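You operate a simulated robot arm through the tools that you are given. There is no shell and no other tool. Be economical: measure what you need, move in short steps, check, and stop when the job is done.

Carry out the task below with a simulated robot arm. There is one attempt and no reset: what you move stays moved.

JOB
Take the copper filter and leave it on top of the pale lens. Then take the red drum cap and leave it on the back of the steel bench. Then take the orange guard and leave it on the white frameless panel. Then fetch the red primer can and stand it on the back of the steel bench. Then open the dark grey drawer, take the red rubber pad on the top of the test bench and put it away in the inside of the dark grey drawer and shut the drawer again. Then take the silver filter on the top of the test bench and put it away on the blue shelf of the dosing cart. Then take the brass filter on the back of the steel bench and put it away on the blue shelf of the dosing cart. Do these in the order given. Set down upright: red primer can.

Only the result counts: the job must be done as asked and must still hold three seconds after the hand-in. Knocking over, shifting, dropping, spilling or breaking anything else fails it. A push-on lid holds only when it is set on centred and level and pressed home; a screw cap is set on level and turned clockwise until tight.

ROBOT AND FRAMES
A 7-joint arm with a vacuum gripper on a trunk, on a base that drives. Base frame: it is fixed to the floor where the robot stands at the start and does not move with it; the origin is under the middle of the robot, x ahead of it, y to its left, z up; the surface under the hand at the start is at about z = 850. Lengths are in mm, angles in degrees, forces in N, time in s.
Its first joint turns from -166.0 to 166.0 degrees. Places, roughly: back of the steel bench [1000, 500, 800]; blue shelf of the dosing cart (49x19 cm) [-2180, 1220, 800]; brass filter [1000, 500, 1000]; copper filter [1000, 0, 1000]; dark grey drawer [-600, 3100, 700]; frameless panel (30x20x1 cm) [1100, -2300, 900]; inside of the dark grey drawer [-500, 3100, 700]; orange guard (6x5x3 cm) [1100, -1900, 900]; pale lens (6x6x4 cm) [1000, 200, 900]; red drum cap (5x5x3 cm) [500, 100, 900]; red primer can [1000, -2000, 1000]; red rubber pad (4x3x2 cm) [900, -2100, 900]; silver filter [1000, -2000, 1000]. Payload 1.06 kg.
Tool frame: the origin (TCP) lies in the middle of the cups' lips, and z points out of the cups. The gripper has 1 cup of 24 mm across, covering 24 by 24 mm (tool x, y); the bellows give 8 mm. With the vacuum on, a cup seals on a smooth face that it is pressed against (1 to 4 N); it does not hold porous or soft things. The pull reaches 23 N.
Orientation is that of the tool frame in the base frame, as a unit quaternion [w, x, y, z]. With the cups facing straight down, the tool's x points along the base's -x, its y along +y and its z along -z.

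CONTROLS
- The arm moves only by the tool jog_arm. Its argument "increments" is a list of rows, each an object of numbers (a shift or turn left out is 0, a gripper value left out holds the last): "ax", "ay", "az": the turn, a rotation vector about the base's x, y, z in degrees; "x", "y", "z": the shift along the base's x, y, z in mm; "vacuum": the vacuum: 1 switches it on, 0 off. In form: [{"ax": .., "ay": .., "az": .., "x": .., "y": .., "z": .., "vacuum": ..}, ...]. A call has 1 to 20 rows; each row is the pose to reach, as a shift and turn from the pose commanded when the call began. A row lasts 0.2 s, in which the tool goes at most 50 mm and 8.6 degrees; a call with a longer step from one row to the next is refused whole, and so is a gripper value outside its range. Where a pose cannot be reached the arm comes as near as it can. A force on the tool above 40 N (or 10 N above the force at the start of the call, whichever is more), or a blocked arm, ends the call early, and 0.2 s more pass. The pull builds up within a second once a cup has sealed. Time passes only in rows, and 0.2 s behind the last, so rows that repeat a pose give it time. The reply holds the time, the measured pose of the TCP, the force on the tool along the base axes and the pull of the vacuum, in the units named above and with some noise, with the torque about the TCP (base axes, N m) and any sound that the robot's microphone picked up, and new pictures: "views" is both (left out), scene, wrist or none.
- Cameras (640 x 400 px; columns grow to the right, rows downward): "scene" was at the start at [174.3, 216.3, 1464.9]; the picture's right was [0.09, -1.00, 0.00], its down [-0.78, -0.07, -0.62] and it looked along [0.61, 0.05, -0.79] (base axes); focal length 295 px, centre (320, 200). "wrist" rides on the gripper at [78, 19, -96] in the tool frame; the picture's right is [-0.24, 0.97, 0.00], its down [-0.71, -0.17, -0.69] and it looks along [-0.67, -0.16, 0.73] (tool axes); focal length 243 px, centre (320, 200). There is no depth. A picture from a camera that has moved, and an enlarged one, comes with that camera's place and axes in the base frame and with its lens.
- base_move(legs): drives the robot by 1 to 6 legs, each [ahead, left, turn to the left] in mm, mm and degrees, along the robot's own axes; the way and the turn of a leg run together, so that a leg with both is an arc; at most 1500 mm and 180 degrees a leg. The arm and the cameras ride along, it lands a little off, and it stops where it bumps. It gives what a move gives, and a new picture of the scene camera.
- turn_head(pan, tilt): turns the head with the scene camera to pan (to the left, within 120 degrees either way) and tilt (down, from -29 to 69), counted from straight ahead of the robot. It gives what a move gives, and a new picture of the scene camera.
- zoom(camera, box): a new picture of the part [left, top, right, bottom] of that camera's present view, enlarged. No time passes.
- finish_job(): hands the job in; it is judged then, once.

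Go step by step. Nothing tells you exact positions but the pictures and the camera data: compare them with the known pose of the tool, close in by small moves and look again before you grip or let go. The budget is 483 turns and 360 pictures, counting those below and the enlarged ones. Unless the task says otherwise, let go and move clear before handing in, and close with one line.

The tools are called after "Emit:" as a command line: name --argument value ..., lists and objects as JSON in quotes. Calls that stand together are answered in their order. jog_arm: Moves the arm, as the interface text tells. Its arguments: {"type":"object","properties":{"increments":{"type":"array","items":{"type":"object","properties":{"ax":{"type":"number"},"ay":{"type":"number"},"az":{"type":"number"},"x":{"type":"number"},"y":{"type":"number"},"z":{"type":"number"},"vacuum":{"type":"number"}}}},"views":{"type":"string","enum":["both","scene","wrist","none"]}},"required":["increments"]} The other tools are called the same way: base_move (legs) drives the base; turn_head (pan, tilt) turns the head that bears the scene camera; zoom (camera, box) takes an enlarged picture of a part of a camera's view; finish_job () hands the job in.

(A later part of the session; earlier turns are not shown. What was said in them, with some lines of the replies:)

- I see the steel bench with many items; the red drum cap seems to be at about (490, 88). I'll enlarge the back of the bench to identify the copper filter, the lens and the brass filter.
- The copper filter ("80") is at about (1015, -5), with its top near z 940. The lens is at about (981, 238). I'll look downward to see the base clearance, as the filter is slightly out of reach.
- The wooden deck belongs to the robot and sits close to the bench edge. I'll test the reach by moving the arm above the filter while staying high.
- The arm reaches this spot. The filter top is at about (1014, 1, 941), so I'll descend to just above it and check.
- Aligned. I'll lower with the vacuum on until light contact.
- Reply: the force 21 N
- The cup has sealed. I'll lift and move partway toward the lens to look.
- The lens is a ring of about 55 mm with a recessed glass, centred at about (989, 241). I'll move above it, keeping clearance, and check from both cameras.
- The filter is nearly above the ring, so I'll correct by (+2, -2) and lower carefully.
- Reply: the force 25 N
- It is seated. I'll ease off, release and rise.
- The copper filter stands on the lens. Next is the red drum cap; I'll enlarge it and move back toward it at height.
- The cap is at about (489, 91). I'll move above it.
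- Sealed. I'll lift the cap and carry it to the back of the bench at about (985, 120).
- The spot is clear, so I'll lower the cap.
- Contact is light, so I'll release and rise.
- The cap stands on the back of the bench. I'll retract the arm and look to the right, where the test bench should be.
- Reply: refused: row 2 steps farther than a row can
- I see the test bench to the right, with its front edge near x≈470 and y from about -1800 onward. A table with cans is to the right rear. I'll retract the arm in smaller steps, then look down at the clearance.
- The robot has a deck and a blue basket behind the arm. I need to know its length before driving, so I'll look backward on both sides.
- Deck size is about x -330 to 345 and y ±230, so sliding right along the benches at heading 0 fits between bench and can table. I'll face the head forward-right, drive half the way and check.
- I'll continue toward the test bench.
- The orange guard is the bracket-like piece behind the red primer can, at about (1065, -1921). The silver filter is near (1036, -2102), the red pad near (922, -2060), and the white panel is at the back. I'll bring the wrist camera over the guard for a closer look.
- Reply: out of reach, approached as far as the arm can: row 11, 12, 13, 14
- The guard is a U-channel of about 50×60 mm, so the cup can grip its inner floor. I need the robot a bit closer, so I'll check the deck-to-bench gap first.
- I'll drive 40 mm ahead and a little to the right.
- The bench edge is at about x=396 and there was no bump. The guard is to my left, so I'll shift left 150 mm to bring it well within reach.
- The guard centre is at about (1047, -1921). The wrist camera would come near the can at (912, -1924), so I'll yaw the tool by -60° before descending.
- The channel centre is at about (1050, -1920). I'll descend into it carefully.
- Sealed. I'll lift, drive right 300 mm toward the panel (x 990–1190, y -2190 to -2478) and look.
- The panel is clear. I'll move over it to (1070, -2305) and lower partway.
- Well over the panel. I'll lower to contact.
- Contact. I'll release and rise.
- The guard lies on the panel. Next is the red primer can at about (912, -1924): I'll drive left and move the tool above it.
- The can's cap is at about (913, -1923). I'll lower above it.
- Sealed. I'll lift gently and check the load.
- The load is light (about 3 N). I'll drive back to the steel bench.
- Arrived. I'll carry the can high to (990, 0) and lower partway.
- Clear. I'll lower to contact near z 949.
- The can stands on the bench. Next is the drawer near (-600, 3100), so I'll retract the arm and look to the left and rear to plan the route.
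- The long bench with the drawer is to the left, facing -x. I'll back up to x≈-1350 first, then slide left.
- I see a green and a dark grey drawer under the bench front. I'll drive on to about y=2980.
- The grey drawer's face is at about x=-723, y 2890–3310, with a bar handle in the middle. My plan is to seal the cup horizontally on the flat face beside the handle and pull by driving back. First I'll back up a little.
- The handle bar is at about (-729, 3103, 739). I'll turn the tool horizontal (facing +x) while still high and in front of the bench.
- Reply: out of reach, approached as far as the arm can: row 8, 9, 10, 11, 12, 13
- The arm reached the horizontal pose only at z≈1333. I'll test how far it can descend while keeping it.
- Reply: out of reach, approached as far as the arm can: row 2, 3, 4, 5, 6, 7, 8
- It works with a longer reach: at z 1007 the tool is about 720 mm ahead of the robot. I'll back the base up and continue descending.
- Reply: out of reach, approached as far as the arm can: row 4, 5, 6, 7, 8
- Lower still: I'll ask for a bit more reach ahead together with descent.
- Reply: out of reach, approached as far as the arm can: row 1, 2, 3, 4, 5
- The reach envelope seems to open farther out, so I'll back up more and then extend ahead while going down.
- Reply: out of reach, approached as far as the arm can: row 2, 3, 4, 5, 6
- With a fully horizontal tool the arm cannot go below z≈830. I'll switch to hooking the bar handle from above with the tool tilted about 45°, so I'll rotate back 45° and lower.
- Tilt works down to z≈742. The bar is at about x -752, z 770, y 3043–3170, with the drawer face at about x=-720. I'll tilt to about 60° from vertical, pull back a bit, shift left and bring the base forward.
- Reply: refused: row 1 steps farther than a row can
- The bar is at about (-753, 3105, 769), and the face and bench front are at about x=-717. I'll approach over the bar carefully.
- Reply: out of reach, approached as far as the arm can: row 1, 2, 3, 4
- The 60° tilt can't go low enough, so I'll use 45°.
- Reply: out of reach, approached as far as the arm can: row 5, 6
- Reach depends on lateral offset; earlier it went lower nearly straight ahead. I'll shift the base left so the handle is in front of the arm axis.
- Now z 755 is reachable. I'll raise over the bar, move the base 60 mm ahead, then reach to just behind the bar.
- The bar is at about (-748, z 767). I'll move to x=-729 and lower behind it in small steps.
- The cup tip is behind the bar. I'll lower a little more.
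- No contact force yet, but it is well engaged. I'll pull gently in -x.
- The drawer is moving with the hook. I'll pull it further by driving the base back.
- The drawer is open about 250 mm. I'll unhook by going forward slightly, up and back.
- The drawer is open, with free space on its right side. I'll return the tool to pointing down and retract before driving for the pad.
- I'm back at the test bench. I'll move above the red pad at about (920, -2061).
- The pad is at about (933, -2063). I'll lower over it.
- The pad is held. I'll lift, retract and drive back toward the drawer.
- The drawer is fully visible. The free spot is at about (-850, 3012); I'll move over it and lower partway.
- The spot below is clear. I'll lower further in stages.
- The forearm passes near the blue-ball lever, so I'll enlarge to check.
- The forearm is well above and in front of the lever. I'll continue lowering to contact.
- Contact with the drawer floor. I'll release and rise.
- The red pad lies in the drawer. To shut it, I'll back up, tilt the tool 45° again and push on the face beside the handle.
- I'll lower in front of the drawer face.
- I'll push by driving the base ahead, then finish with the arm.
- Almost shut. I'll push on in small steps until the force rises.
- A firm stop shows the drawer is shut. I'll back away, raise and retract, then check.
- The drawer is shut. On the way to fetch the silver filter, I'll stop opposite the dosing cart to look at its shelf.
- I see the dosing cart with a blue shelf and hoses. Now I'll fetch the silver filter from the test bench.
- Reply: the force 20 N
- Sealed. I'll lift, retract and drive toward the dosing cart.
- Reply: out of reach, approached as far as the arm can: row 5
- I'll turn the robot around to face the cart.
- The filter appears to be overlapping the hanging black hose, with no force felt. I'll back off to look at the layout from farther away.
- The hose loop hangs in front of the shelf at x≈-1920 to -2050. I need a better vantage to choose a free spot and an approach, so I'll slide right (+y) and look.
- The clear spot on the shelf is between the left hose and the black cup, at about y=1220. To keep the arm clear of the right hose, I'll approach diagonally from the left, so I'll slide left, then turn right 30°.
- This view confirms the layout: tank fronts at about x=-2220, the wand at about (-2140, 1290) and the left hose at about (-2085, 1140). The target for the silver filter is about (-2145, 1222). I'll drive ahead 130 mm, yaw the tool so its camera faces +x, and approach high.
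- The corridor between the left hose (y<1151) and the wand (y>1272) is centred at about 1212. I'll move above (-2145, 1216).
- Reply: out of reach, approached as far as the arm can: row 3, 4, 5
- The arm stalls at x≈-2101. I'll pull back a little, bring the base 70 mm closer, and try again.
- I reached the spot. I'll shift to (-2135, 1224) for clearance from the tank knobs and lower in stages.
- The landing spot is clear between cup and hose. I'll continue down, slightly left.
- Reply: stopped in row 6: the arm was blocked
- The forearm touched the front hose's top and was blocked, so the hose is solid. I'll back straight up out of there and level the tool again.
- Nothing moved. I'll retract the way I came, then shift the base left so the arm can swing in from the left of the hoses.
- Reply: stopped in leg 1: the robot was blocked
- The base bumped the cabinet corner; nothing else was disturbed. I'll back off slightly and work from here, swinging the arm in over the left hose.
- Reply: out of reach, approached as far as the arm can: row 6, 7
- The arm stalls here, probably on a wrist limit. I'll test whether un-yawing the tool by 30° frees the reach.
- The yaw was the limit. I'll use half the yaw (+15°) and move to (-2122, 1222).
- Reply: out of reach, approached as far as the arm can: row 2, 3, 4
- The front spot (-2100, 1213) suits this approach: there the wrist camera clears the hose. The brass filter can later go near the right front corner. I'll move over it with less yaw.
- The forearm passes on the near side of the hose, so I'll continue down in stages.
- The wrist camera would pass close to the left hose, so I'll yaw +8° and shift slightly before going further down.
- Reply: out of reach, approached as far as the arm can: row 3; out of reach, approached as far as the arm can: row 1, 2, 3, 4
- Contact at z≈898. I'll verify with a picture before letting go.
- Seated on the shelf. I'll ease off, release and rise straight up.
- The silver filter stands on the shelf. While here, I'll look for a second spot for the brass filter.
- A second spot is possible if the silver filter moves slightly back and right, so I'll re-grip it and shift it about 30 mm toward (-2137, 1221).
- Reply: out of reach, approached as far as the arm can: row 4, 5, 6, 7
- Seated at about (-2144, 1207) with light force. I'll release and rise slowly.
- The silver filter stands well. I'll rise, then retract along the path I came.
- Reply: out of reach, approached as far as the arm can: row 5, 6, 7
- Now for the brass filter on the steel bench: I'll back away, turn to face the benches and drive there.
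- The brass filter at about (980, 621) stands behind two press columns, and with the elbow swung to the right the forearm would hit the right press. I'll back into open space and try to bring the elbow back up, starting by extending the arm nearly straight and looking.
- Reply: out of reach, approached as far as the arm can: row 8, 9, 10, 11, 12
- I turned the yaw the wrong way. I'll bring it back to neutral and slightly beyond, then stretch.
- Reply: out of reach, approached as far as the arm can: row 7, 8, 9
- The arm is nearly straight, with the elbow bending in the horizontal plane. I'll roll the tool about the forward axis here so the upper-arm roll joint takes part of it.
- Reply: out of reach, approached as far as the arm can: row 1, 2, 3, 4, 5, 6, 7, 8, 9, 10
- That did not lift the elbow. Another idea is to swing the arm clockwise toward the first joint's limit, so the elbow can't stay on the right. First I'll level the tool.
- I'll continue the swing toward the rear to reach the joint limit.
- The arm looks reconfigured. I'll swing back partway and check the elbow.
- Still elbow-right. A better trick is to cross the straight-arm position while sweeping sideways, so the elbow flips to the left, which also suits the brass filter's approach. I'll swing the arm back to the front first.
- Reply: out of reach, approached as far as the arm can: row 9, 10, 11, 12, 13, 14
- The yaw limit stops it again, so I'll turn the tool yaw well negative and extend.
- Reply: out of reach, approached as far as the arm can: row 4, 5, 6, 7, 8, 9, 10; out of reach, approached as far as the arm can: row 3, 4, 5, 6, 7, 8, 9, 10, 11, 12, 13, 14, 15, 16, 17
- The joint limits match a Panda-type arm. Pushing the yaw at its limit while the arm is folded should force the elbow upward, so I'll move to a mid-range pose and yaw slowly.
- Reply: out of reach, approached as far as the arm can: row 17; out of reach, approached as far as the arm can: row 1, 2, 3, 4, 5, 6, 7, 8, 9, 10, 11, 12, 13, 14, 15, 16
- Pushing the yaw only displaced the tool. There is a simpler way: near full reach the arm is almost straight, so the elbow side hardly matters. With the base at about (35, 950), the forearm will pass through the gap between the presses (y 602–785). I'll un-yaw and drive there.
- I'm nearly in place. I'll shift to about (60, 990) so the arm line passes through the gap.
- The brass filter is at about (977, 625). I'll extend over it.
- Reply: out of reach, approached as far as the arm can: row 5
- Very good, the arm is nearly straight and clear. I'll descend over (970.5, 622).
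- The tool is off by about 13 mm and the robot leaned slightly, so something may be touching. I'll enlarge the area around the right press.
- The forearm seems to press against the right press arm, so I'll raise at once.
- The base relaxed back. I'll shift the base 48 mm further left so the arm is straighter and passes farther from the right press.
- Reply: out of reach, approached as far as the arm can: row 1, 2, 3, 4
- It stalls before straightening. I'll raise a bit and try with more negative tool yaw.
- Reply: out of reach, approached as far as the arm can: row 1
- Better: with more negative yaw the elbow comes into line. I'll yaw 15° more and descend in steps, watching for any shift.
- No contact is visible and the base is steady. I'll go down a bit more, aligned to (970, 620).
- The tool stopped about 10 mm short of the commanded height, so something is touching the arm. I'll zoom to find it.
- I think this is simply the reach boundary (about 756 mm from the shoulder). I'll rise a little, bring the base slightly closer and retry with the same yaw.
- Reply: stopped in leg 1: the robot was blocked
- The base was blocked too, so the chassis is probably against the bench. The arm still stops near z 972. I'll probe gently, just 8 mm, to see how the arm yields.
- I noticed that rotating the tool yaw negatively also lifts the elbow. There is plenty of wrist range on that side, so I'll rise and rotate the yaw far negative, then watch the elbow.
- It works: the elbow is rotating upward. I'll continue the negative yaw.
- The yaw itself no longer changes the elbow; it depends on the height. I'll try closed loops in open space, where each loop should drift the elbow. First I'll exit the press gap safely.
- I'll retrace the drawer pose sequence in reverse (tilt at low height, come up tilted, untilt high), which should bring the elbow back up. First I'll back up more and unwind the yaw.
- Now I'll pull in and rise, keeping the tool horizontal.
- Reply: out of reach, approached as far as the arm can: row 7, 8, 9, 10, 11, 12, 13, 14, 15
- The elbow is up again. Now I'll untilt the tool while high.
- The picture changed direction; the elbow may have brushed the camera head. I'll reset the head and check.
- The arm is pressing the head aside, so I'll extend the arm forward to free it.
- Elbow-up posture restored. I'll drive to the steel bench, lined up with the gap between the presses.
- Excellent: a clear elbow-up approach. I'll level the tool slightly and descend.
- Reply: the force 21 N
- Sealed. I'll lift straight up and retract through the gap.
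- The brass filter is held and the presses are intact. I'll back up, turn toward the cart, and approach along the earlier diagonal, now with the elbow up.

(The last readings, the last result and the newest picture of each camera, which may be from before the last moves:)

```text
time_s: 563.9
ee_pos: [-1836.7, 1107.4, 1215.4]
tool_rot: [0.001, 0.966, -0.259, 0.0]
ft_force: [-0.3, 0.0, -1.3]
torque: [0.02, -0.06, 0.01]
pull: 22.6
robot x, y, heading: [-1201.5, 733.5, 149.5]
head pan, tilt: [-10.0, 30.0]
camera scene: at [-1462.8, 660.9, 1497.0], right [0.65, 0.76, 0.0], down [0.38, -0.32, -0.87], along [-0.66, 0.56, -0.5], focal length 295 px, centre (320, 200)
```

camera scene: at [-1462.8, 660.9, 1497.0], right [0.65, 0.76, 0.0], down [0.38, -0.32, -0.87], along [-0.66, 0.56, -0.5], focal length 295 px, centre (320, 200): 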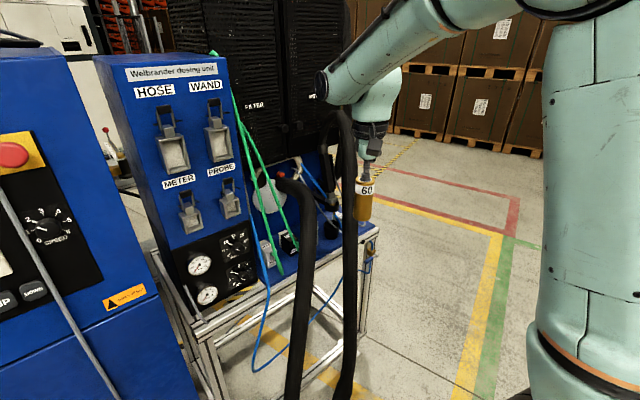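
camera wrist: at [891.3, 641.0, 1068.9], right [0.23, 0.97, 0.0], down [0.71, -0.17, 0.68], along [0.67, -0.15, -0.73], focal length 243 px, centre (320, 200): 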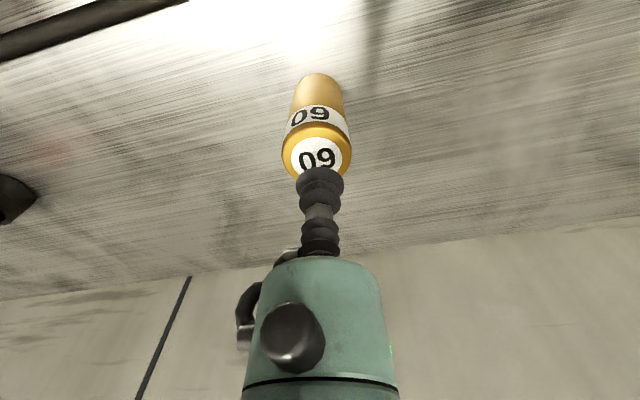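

I'll drive ahead 100 mm and extend over the shelf.

Emit:
base_move --legs '[[100, 0, 0.5]]'

Emit:
jog_arm --increments '[{"x": -40, "y": 8}, {"x": -80, "y": 18}, {"x": -120, "y": 30}, {"x": -150, "y": 40}, {"x": -173, "y": 49}, {"x": -173, "y": 49}]'

```text
time_s: 565.0
ee_pos: [-1927.9, 1153.3, 1215.3]
tool_rot: [0.001, 0.967, -0.255, 0.001]
ft_force: [0.2, 0.3, -1.9]
torque: [0.0, 0.01, -0.01]
pull: 23.0
robot x, y, heading: [-1288.7, 782.8, 150.2]
head pan, tilt: [-10.0, 30.0]
camera scene: at [-1549.0, 709.0, 1497.0], right [0.64, 0.77, 0.0], down [0.38, -0.32, -0.87], along [-0.66, 0.55, -0.5], focal length 295 px, centre (320, 200)
```

scene: 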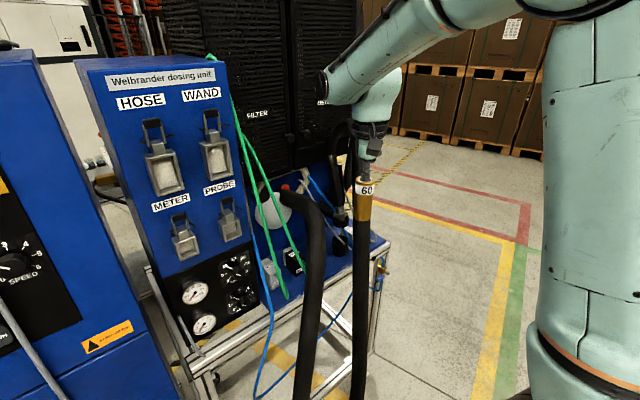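

```text
time_s: 566.4
ee_pos: [-2100.1, 1201.4, 1215.3]
tool_rot: [0.001, 0.967, -0.254, 0.002]
ft_force: [0.6, 0.0, -1.0]
torque: [0.02, 0.02, -0.04]
pull: 23.0
robot x, y, heading: [-1289.3, 786.9, 150.3]
head pan, tilt: [-10.0, 30.0]
camera scene: at [-1548.9, 708.9, 1497.0], right [0.64, 0.77, 0.0], down [0.38, -0.32, -0.87], along [-0.66, 0.56, -0.5], focal length 295 px, centre (320, 200)
camera wrist: at [-2041.2, 1146.3, 1311.2], right [-0.68, -0.73, 0.0], down [-0.53, 0.5, 0.68], along [-0.5, 0.47, -0.73], focal length 243 px, centre (320, 200)
```

scene: 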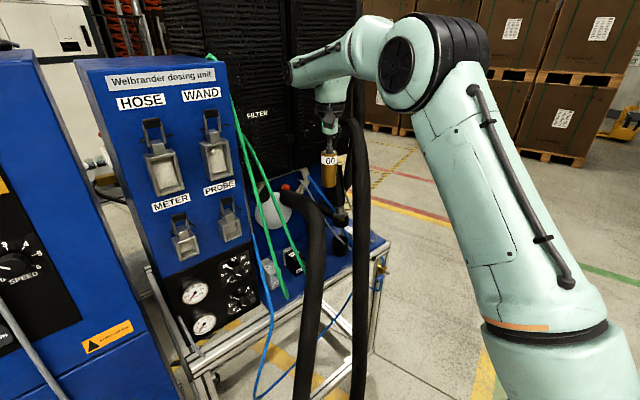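
wrist: 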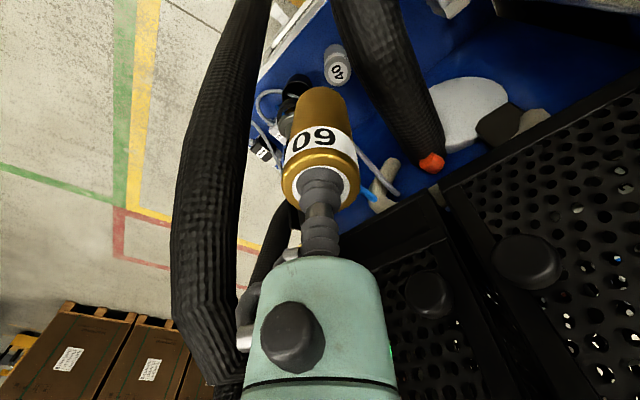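

Very clear view: the silver filter is at about (-2140, 1204). The brass target is (-2096, 1221), just in front and to the right. I'll lower in stages.

Emit:
jog_arm --increments '[{"x": 4, "y": 20, "z": -30}, {"x": 4, "y": 20, "z": -70}, {"x": 4, "y": 20, "z": -110}, {"x": 4, "y": 20, "z": -150}, {"x": 4, "y": 20, "z": -175}, {"x": 4, "y": 20, "z": -175}]'

```text
time_s: 567.8
ee_pos: [-2095.5, 1222.0, 1039.4]
tool_rot: [0.001, 0.967, -0.255, 0.001]
ft_force: [0.3, 0.3, -1.9]
torque: [0.01, 0.0, 0.0]
pull: 23.3
robot x, y, heading: [-1284.7, 786.7, 150.3]
head pan, tilt: [-10.0, 30.0]
camera scene: at [-1548.9, 708.9, 1497.0], right [0.64, 0.77, 0.0], down [0.38, -0.32, -0.87], along [-0.66, 0.56, -0.5], focal length 295 px, centre (320, 200)
camera wrist: at [-2036.4, 1166.7, 1135.4], right [-0.68, -0.73, 0.0], down [-0.53, 0.5, 0.68], along [-0.5, 0.47, -0.73], focal length 243 px, centre (320, 200)
```

scene: 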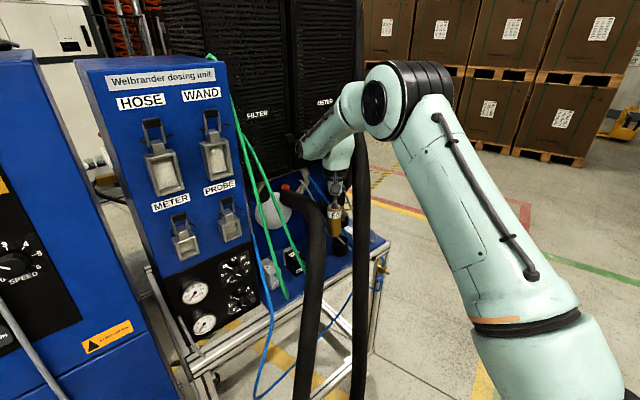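
wrist: 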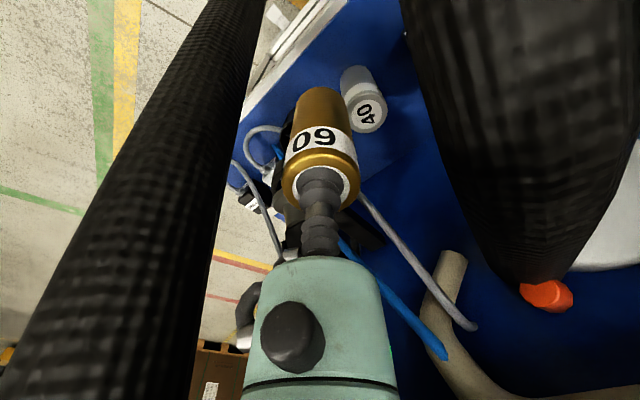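

Emit:
jog_arm --increments '[{"z": -30}, {"z": -60}, {"z": -90}, {"z": -110}, {"z": -110}]' --views "wrist"

```text
time_s: 569.0
ee_pos: [-2095.2, 1223.2, 929.8]
tool_rot: [0.001, 0.967, -0.255, 0.0]
ft_force: [1.1, 0.2, -1.4]
torque: [-0.01, 0.0, -0.02]
pull: 22.7
robot x, y, heading: [-1285.0, 782.4, 149.8]
head pan, tilt: [-10.0, 30.0]
camera wrist: at [-2036.9, 1166.5, 1025.5], right [-0.68, -0.73, 0.0], down [-0.53, 0.5, 0.68], along [-0.5, 0.47, -0.73], focal length 243 px, centre (320, 200)
```

wrist: 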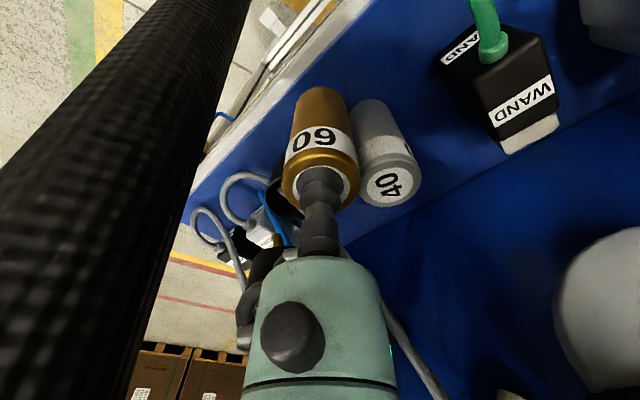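

Emit:
jog_arm --increments '[{"z": -15}, {"z": -24}, {"z": -29}, {"z": -32}, {"z": -32}]' --views "wrist"

```text
time_s: 570.2
ee_pos: [-2095.6, 1222.0, 899.6]
tool_rot: [0.001, 0.967, -0.255, -0.001]
ft_force: [-2.2, 2.3, 17.5]
torque: [0.02, -0.04, 0.02]
pull: 22.7
robot x, y, heading: [-1290.5, 783.7, 150.0]
head pan, tilt: [-10.0, 30.0]
camera wrist: at [-2037.0, 1166.7, 995.3], right [-0.68, -0.73, 0.0], down [-0.53, 0.5, 0.69], along [-0.5, 0.47, -0.73], focal length 243 px, centre (320, 200)
```

wrist: 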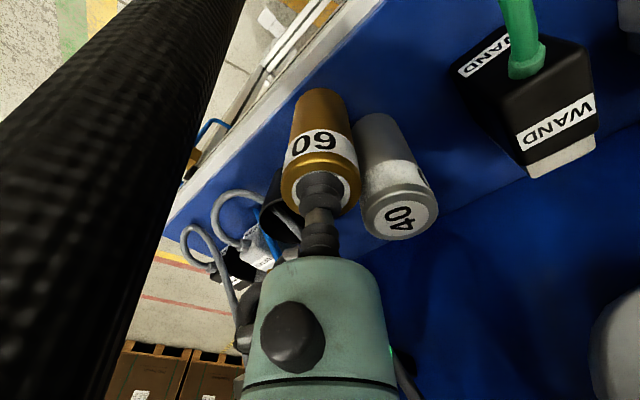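

Contact on the shelf; the silver filter is undisturbed beside it. I'll ease off, release and rise.

Emit:
jog_arm --increments '[{"z": 1.5}, {"z": 1.5, "vacuum": 0}, {"z": 1.5}, {"z": 1.5}, {"z": 2}, {"z": 5}, {"z": 15}, {"z": 40}, {"z": 80}, {"z": 80}]' --views "wrist"

```text
time_s: 572.4
ee_pos: [-2096.6, 1221.5, 979.9]
tool_rot: [0.001, 0.967, -0.254, 0.0]
ft_force: [0.6, 0.3, -1.2]
torque: [-0.02, 0.0, 0.0]
pull: 0.2
robot x, y, heading: [-1286.4, 785.8, 150.4]
head pan, tilt: [-10.0, 30.0]
camera wrist: at [-2037.4, 1166.3, 1074.9], right [-0.68, -0.73, 0.0], down [-0.53, 0.5, 0.68], along [-0.5, 0.47, -0.73], focal length 243 px, centre (320, 200)
```

wrist: 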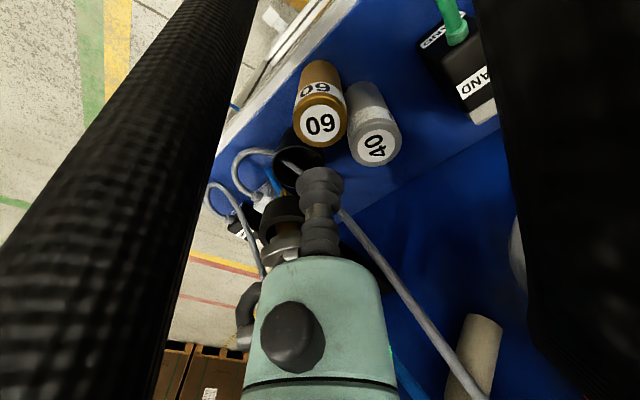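

Both filters stand on the shelf. I'll rise and retract clear.

Emit:
jog_arm --increments '[{"z": 40}, {"z": 85}, {"z": 130}, {"z": 175}, {"z": 215}, {"z": 235}, {"x": 20, "y": -12, "z": 235}, {"x": 60, "y": -25, "z": 235}, {"x": 100, "y": -40, "z": 235}, {"x": 140, "y": -55, "z": 235}, {"x": 170, "y": -68, "z": 235}, {"x": 170, "y": -68, "z": 235}]' --views "none"

Emit:
base_move --legs '[[-350, 0, 0]]'

Emit:
zoom --camera "scene" --box '[180, 120, 420, 300]'

```text
time_s: 575.0
ee_pos: [-1923.8, 1153.6, 1214.9]
tool_rot: [0.001, 0.967, -0.254, 0.001]
ft_force: [-0.2, 0.7, -0.4]
torque: [0.02, -0.01, -0.04]
pull: 0.1
robot x, y, heading: [-1284.0, 783.2, 150.5]
head pan, tilt: [-10.0, 30.0]
```

```text
time_s: 577.3
ee_pos: [-1622.1, 980.3, 1213.7]
tool_rot: [0.001, 0.967, -0.255, 0.001]
ft_force: [0.3, 0.3, 0.7]
torque: [-0.01, 0.03, 0.0]
pull: 0.1
robot x, y, heading: [-987.2, 610.0, 150.1]
head pan, tilt: [-10.0, 30.0]
camera scene: at [-1246.9, 535.6, 1497.0], right [0.64, 0.77, 0.0], down [0.38, -0.32, -0.87], along [-0.66, 0.56, -0.5], focal length 295 px, centre (320, 200)
```

scene: 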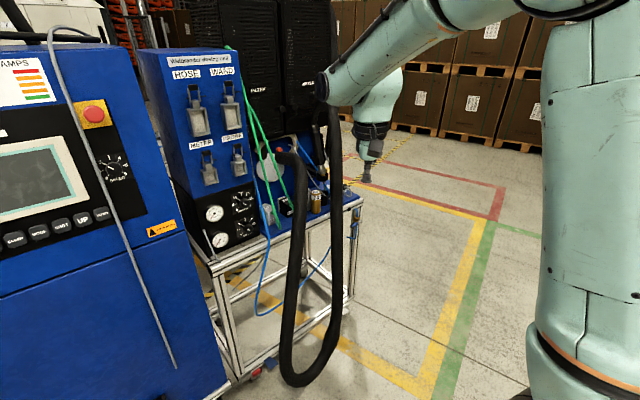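

```text
2.22 times, centred on (300, 210) of scene
camera zoom: at [-1246.9, 535.6, 1497.0], right [0.64, 0.77, 0.0], down [0.38, -0.32, -0.87], along [-0.66, 0.56, -0.5], focal length 657 px, centre (364, 178)
```

zoom: 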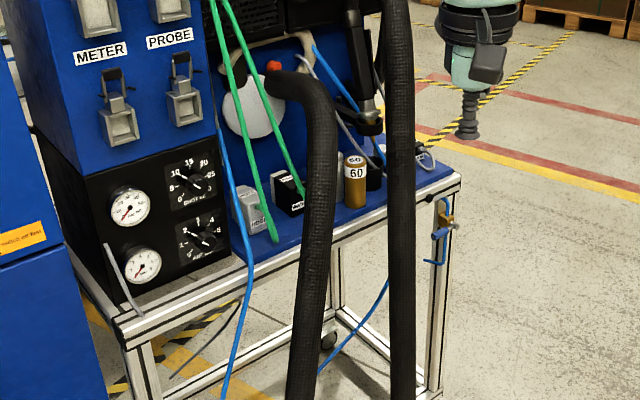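

Both filters are upright on the shelf. I'll take one last look at the steel bench before handing in.

Emit:
base_move --legs '[[0, 0, -75]]'

Emit:
turn_head --pan -80 --tilt 20

Emit:
zoom --camera "scene" --box '[160, 100, 480, 300]'

```text
time_s: 580.9
ee_pos: [-790.0, 1320.9, 1212.7]
tool_rot: [-0.001, -0.611, 0.792, 0.0]
ft_force: [0.2, 0.5, -1.3]
torque: [0.01, 0.0, 0.02]
pull: 0.2
robot x, y, heading: [-989.2, 608.8, 75.0]
head pan, tilt: [-10.0, 30.0]
camera scene: at [-1124.2, 843.3, 1497.0], right [0.91, -0.43, 0.0], down [-0.21, -0.45, -0.87], along [0.37, 0.78, -0.5], focal length 295 px, centre (320, 200)
```

scene: 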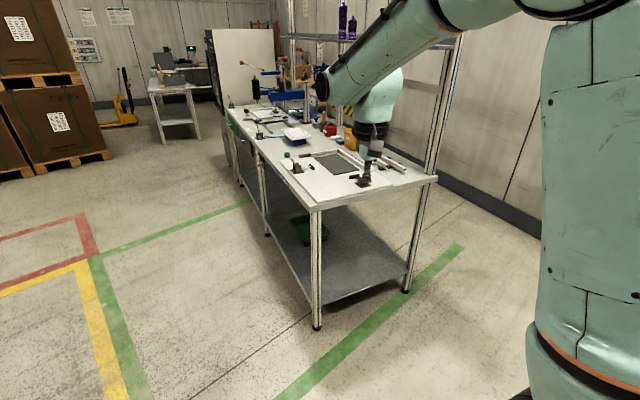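

```text
time_s: 582.3
ee_pos: [-789.1, 1320.2, 1213.2]
tool_rot: [-0.001, -0.61, 0.792, 0.0]
ft_force: [0.3, -0.1, 0.4]
torque: [-0.03, -0.01, -0.01]
pull: 0.1
robot x, y, heading: [-987.9, 609.9, 75.1]
head pan, tilt: [-80.0, 20.0]
camera scene: at [-1069.9, 753.2, 1513.0], right [-0.09, -1.0, 0.0], down [-0.34, 0.03, -0.94], along [0.94, -0.08, -0.34], focal length 295 px, centre (320, 200)
```

scene: 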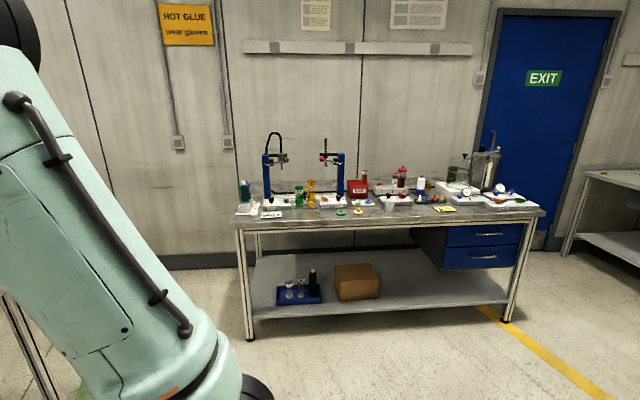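

```text
2.00 times, centred on (320, 200) of scene
camera zoom: at [-1069.9, 753.2, 1513.0], right [-0.09, -1.0, 0.0], down [-0.34, 0.03, -0.94], along [0.94, -0.08, -0.34], focal length 591 px, centre (320, 200)
```

zoom: 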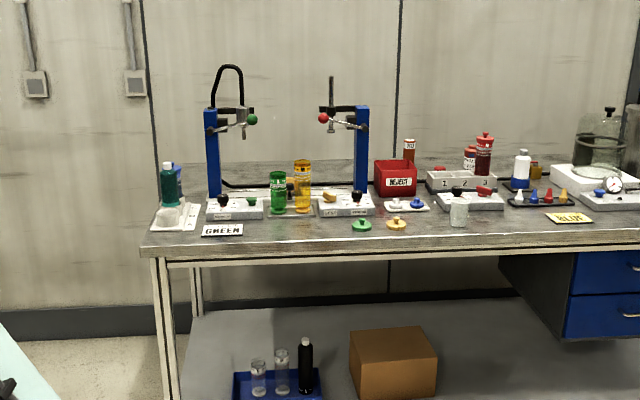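

The steel bench looks in order: the copper filter is on the lens, and the cap and can are at the back. I'm clear of everything, so I'll hand in.

Emit:
finish_job

```text
The job is handed in.
```

All seven steps were completed in order and the job is handed in: the copper filter, drum cap, guard, primer can, red pad (drawer shut again) and the silver and brass filters are all where you asked.
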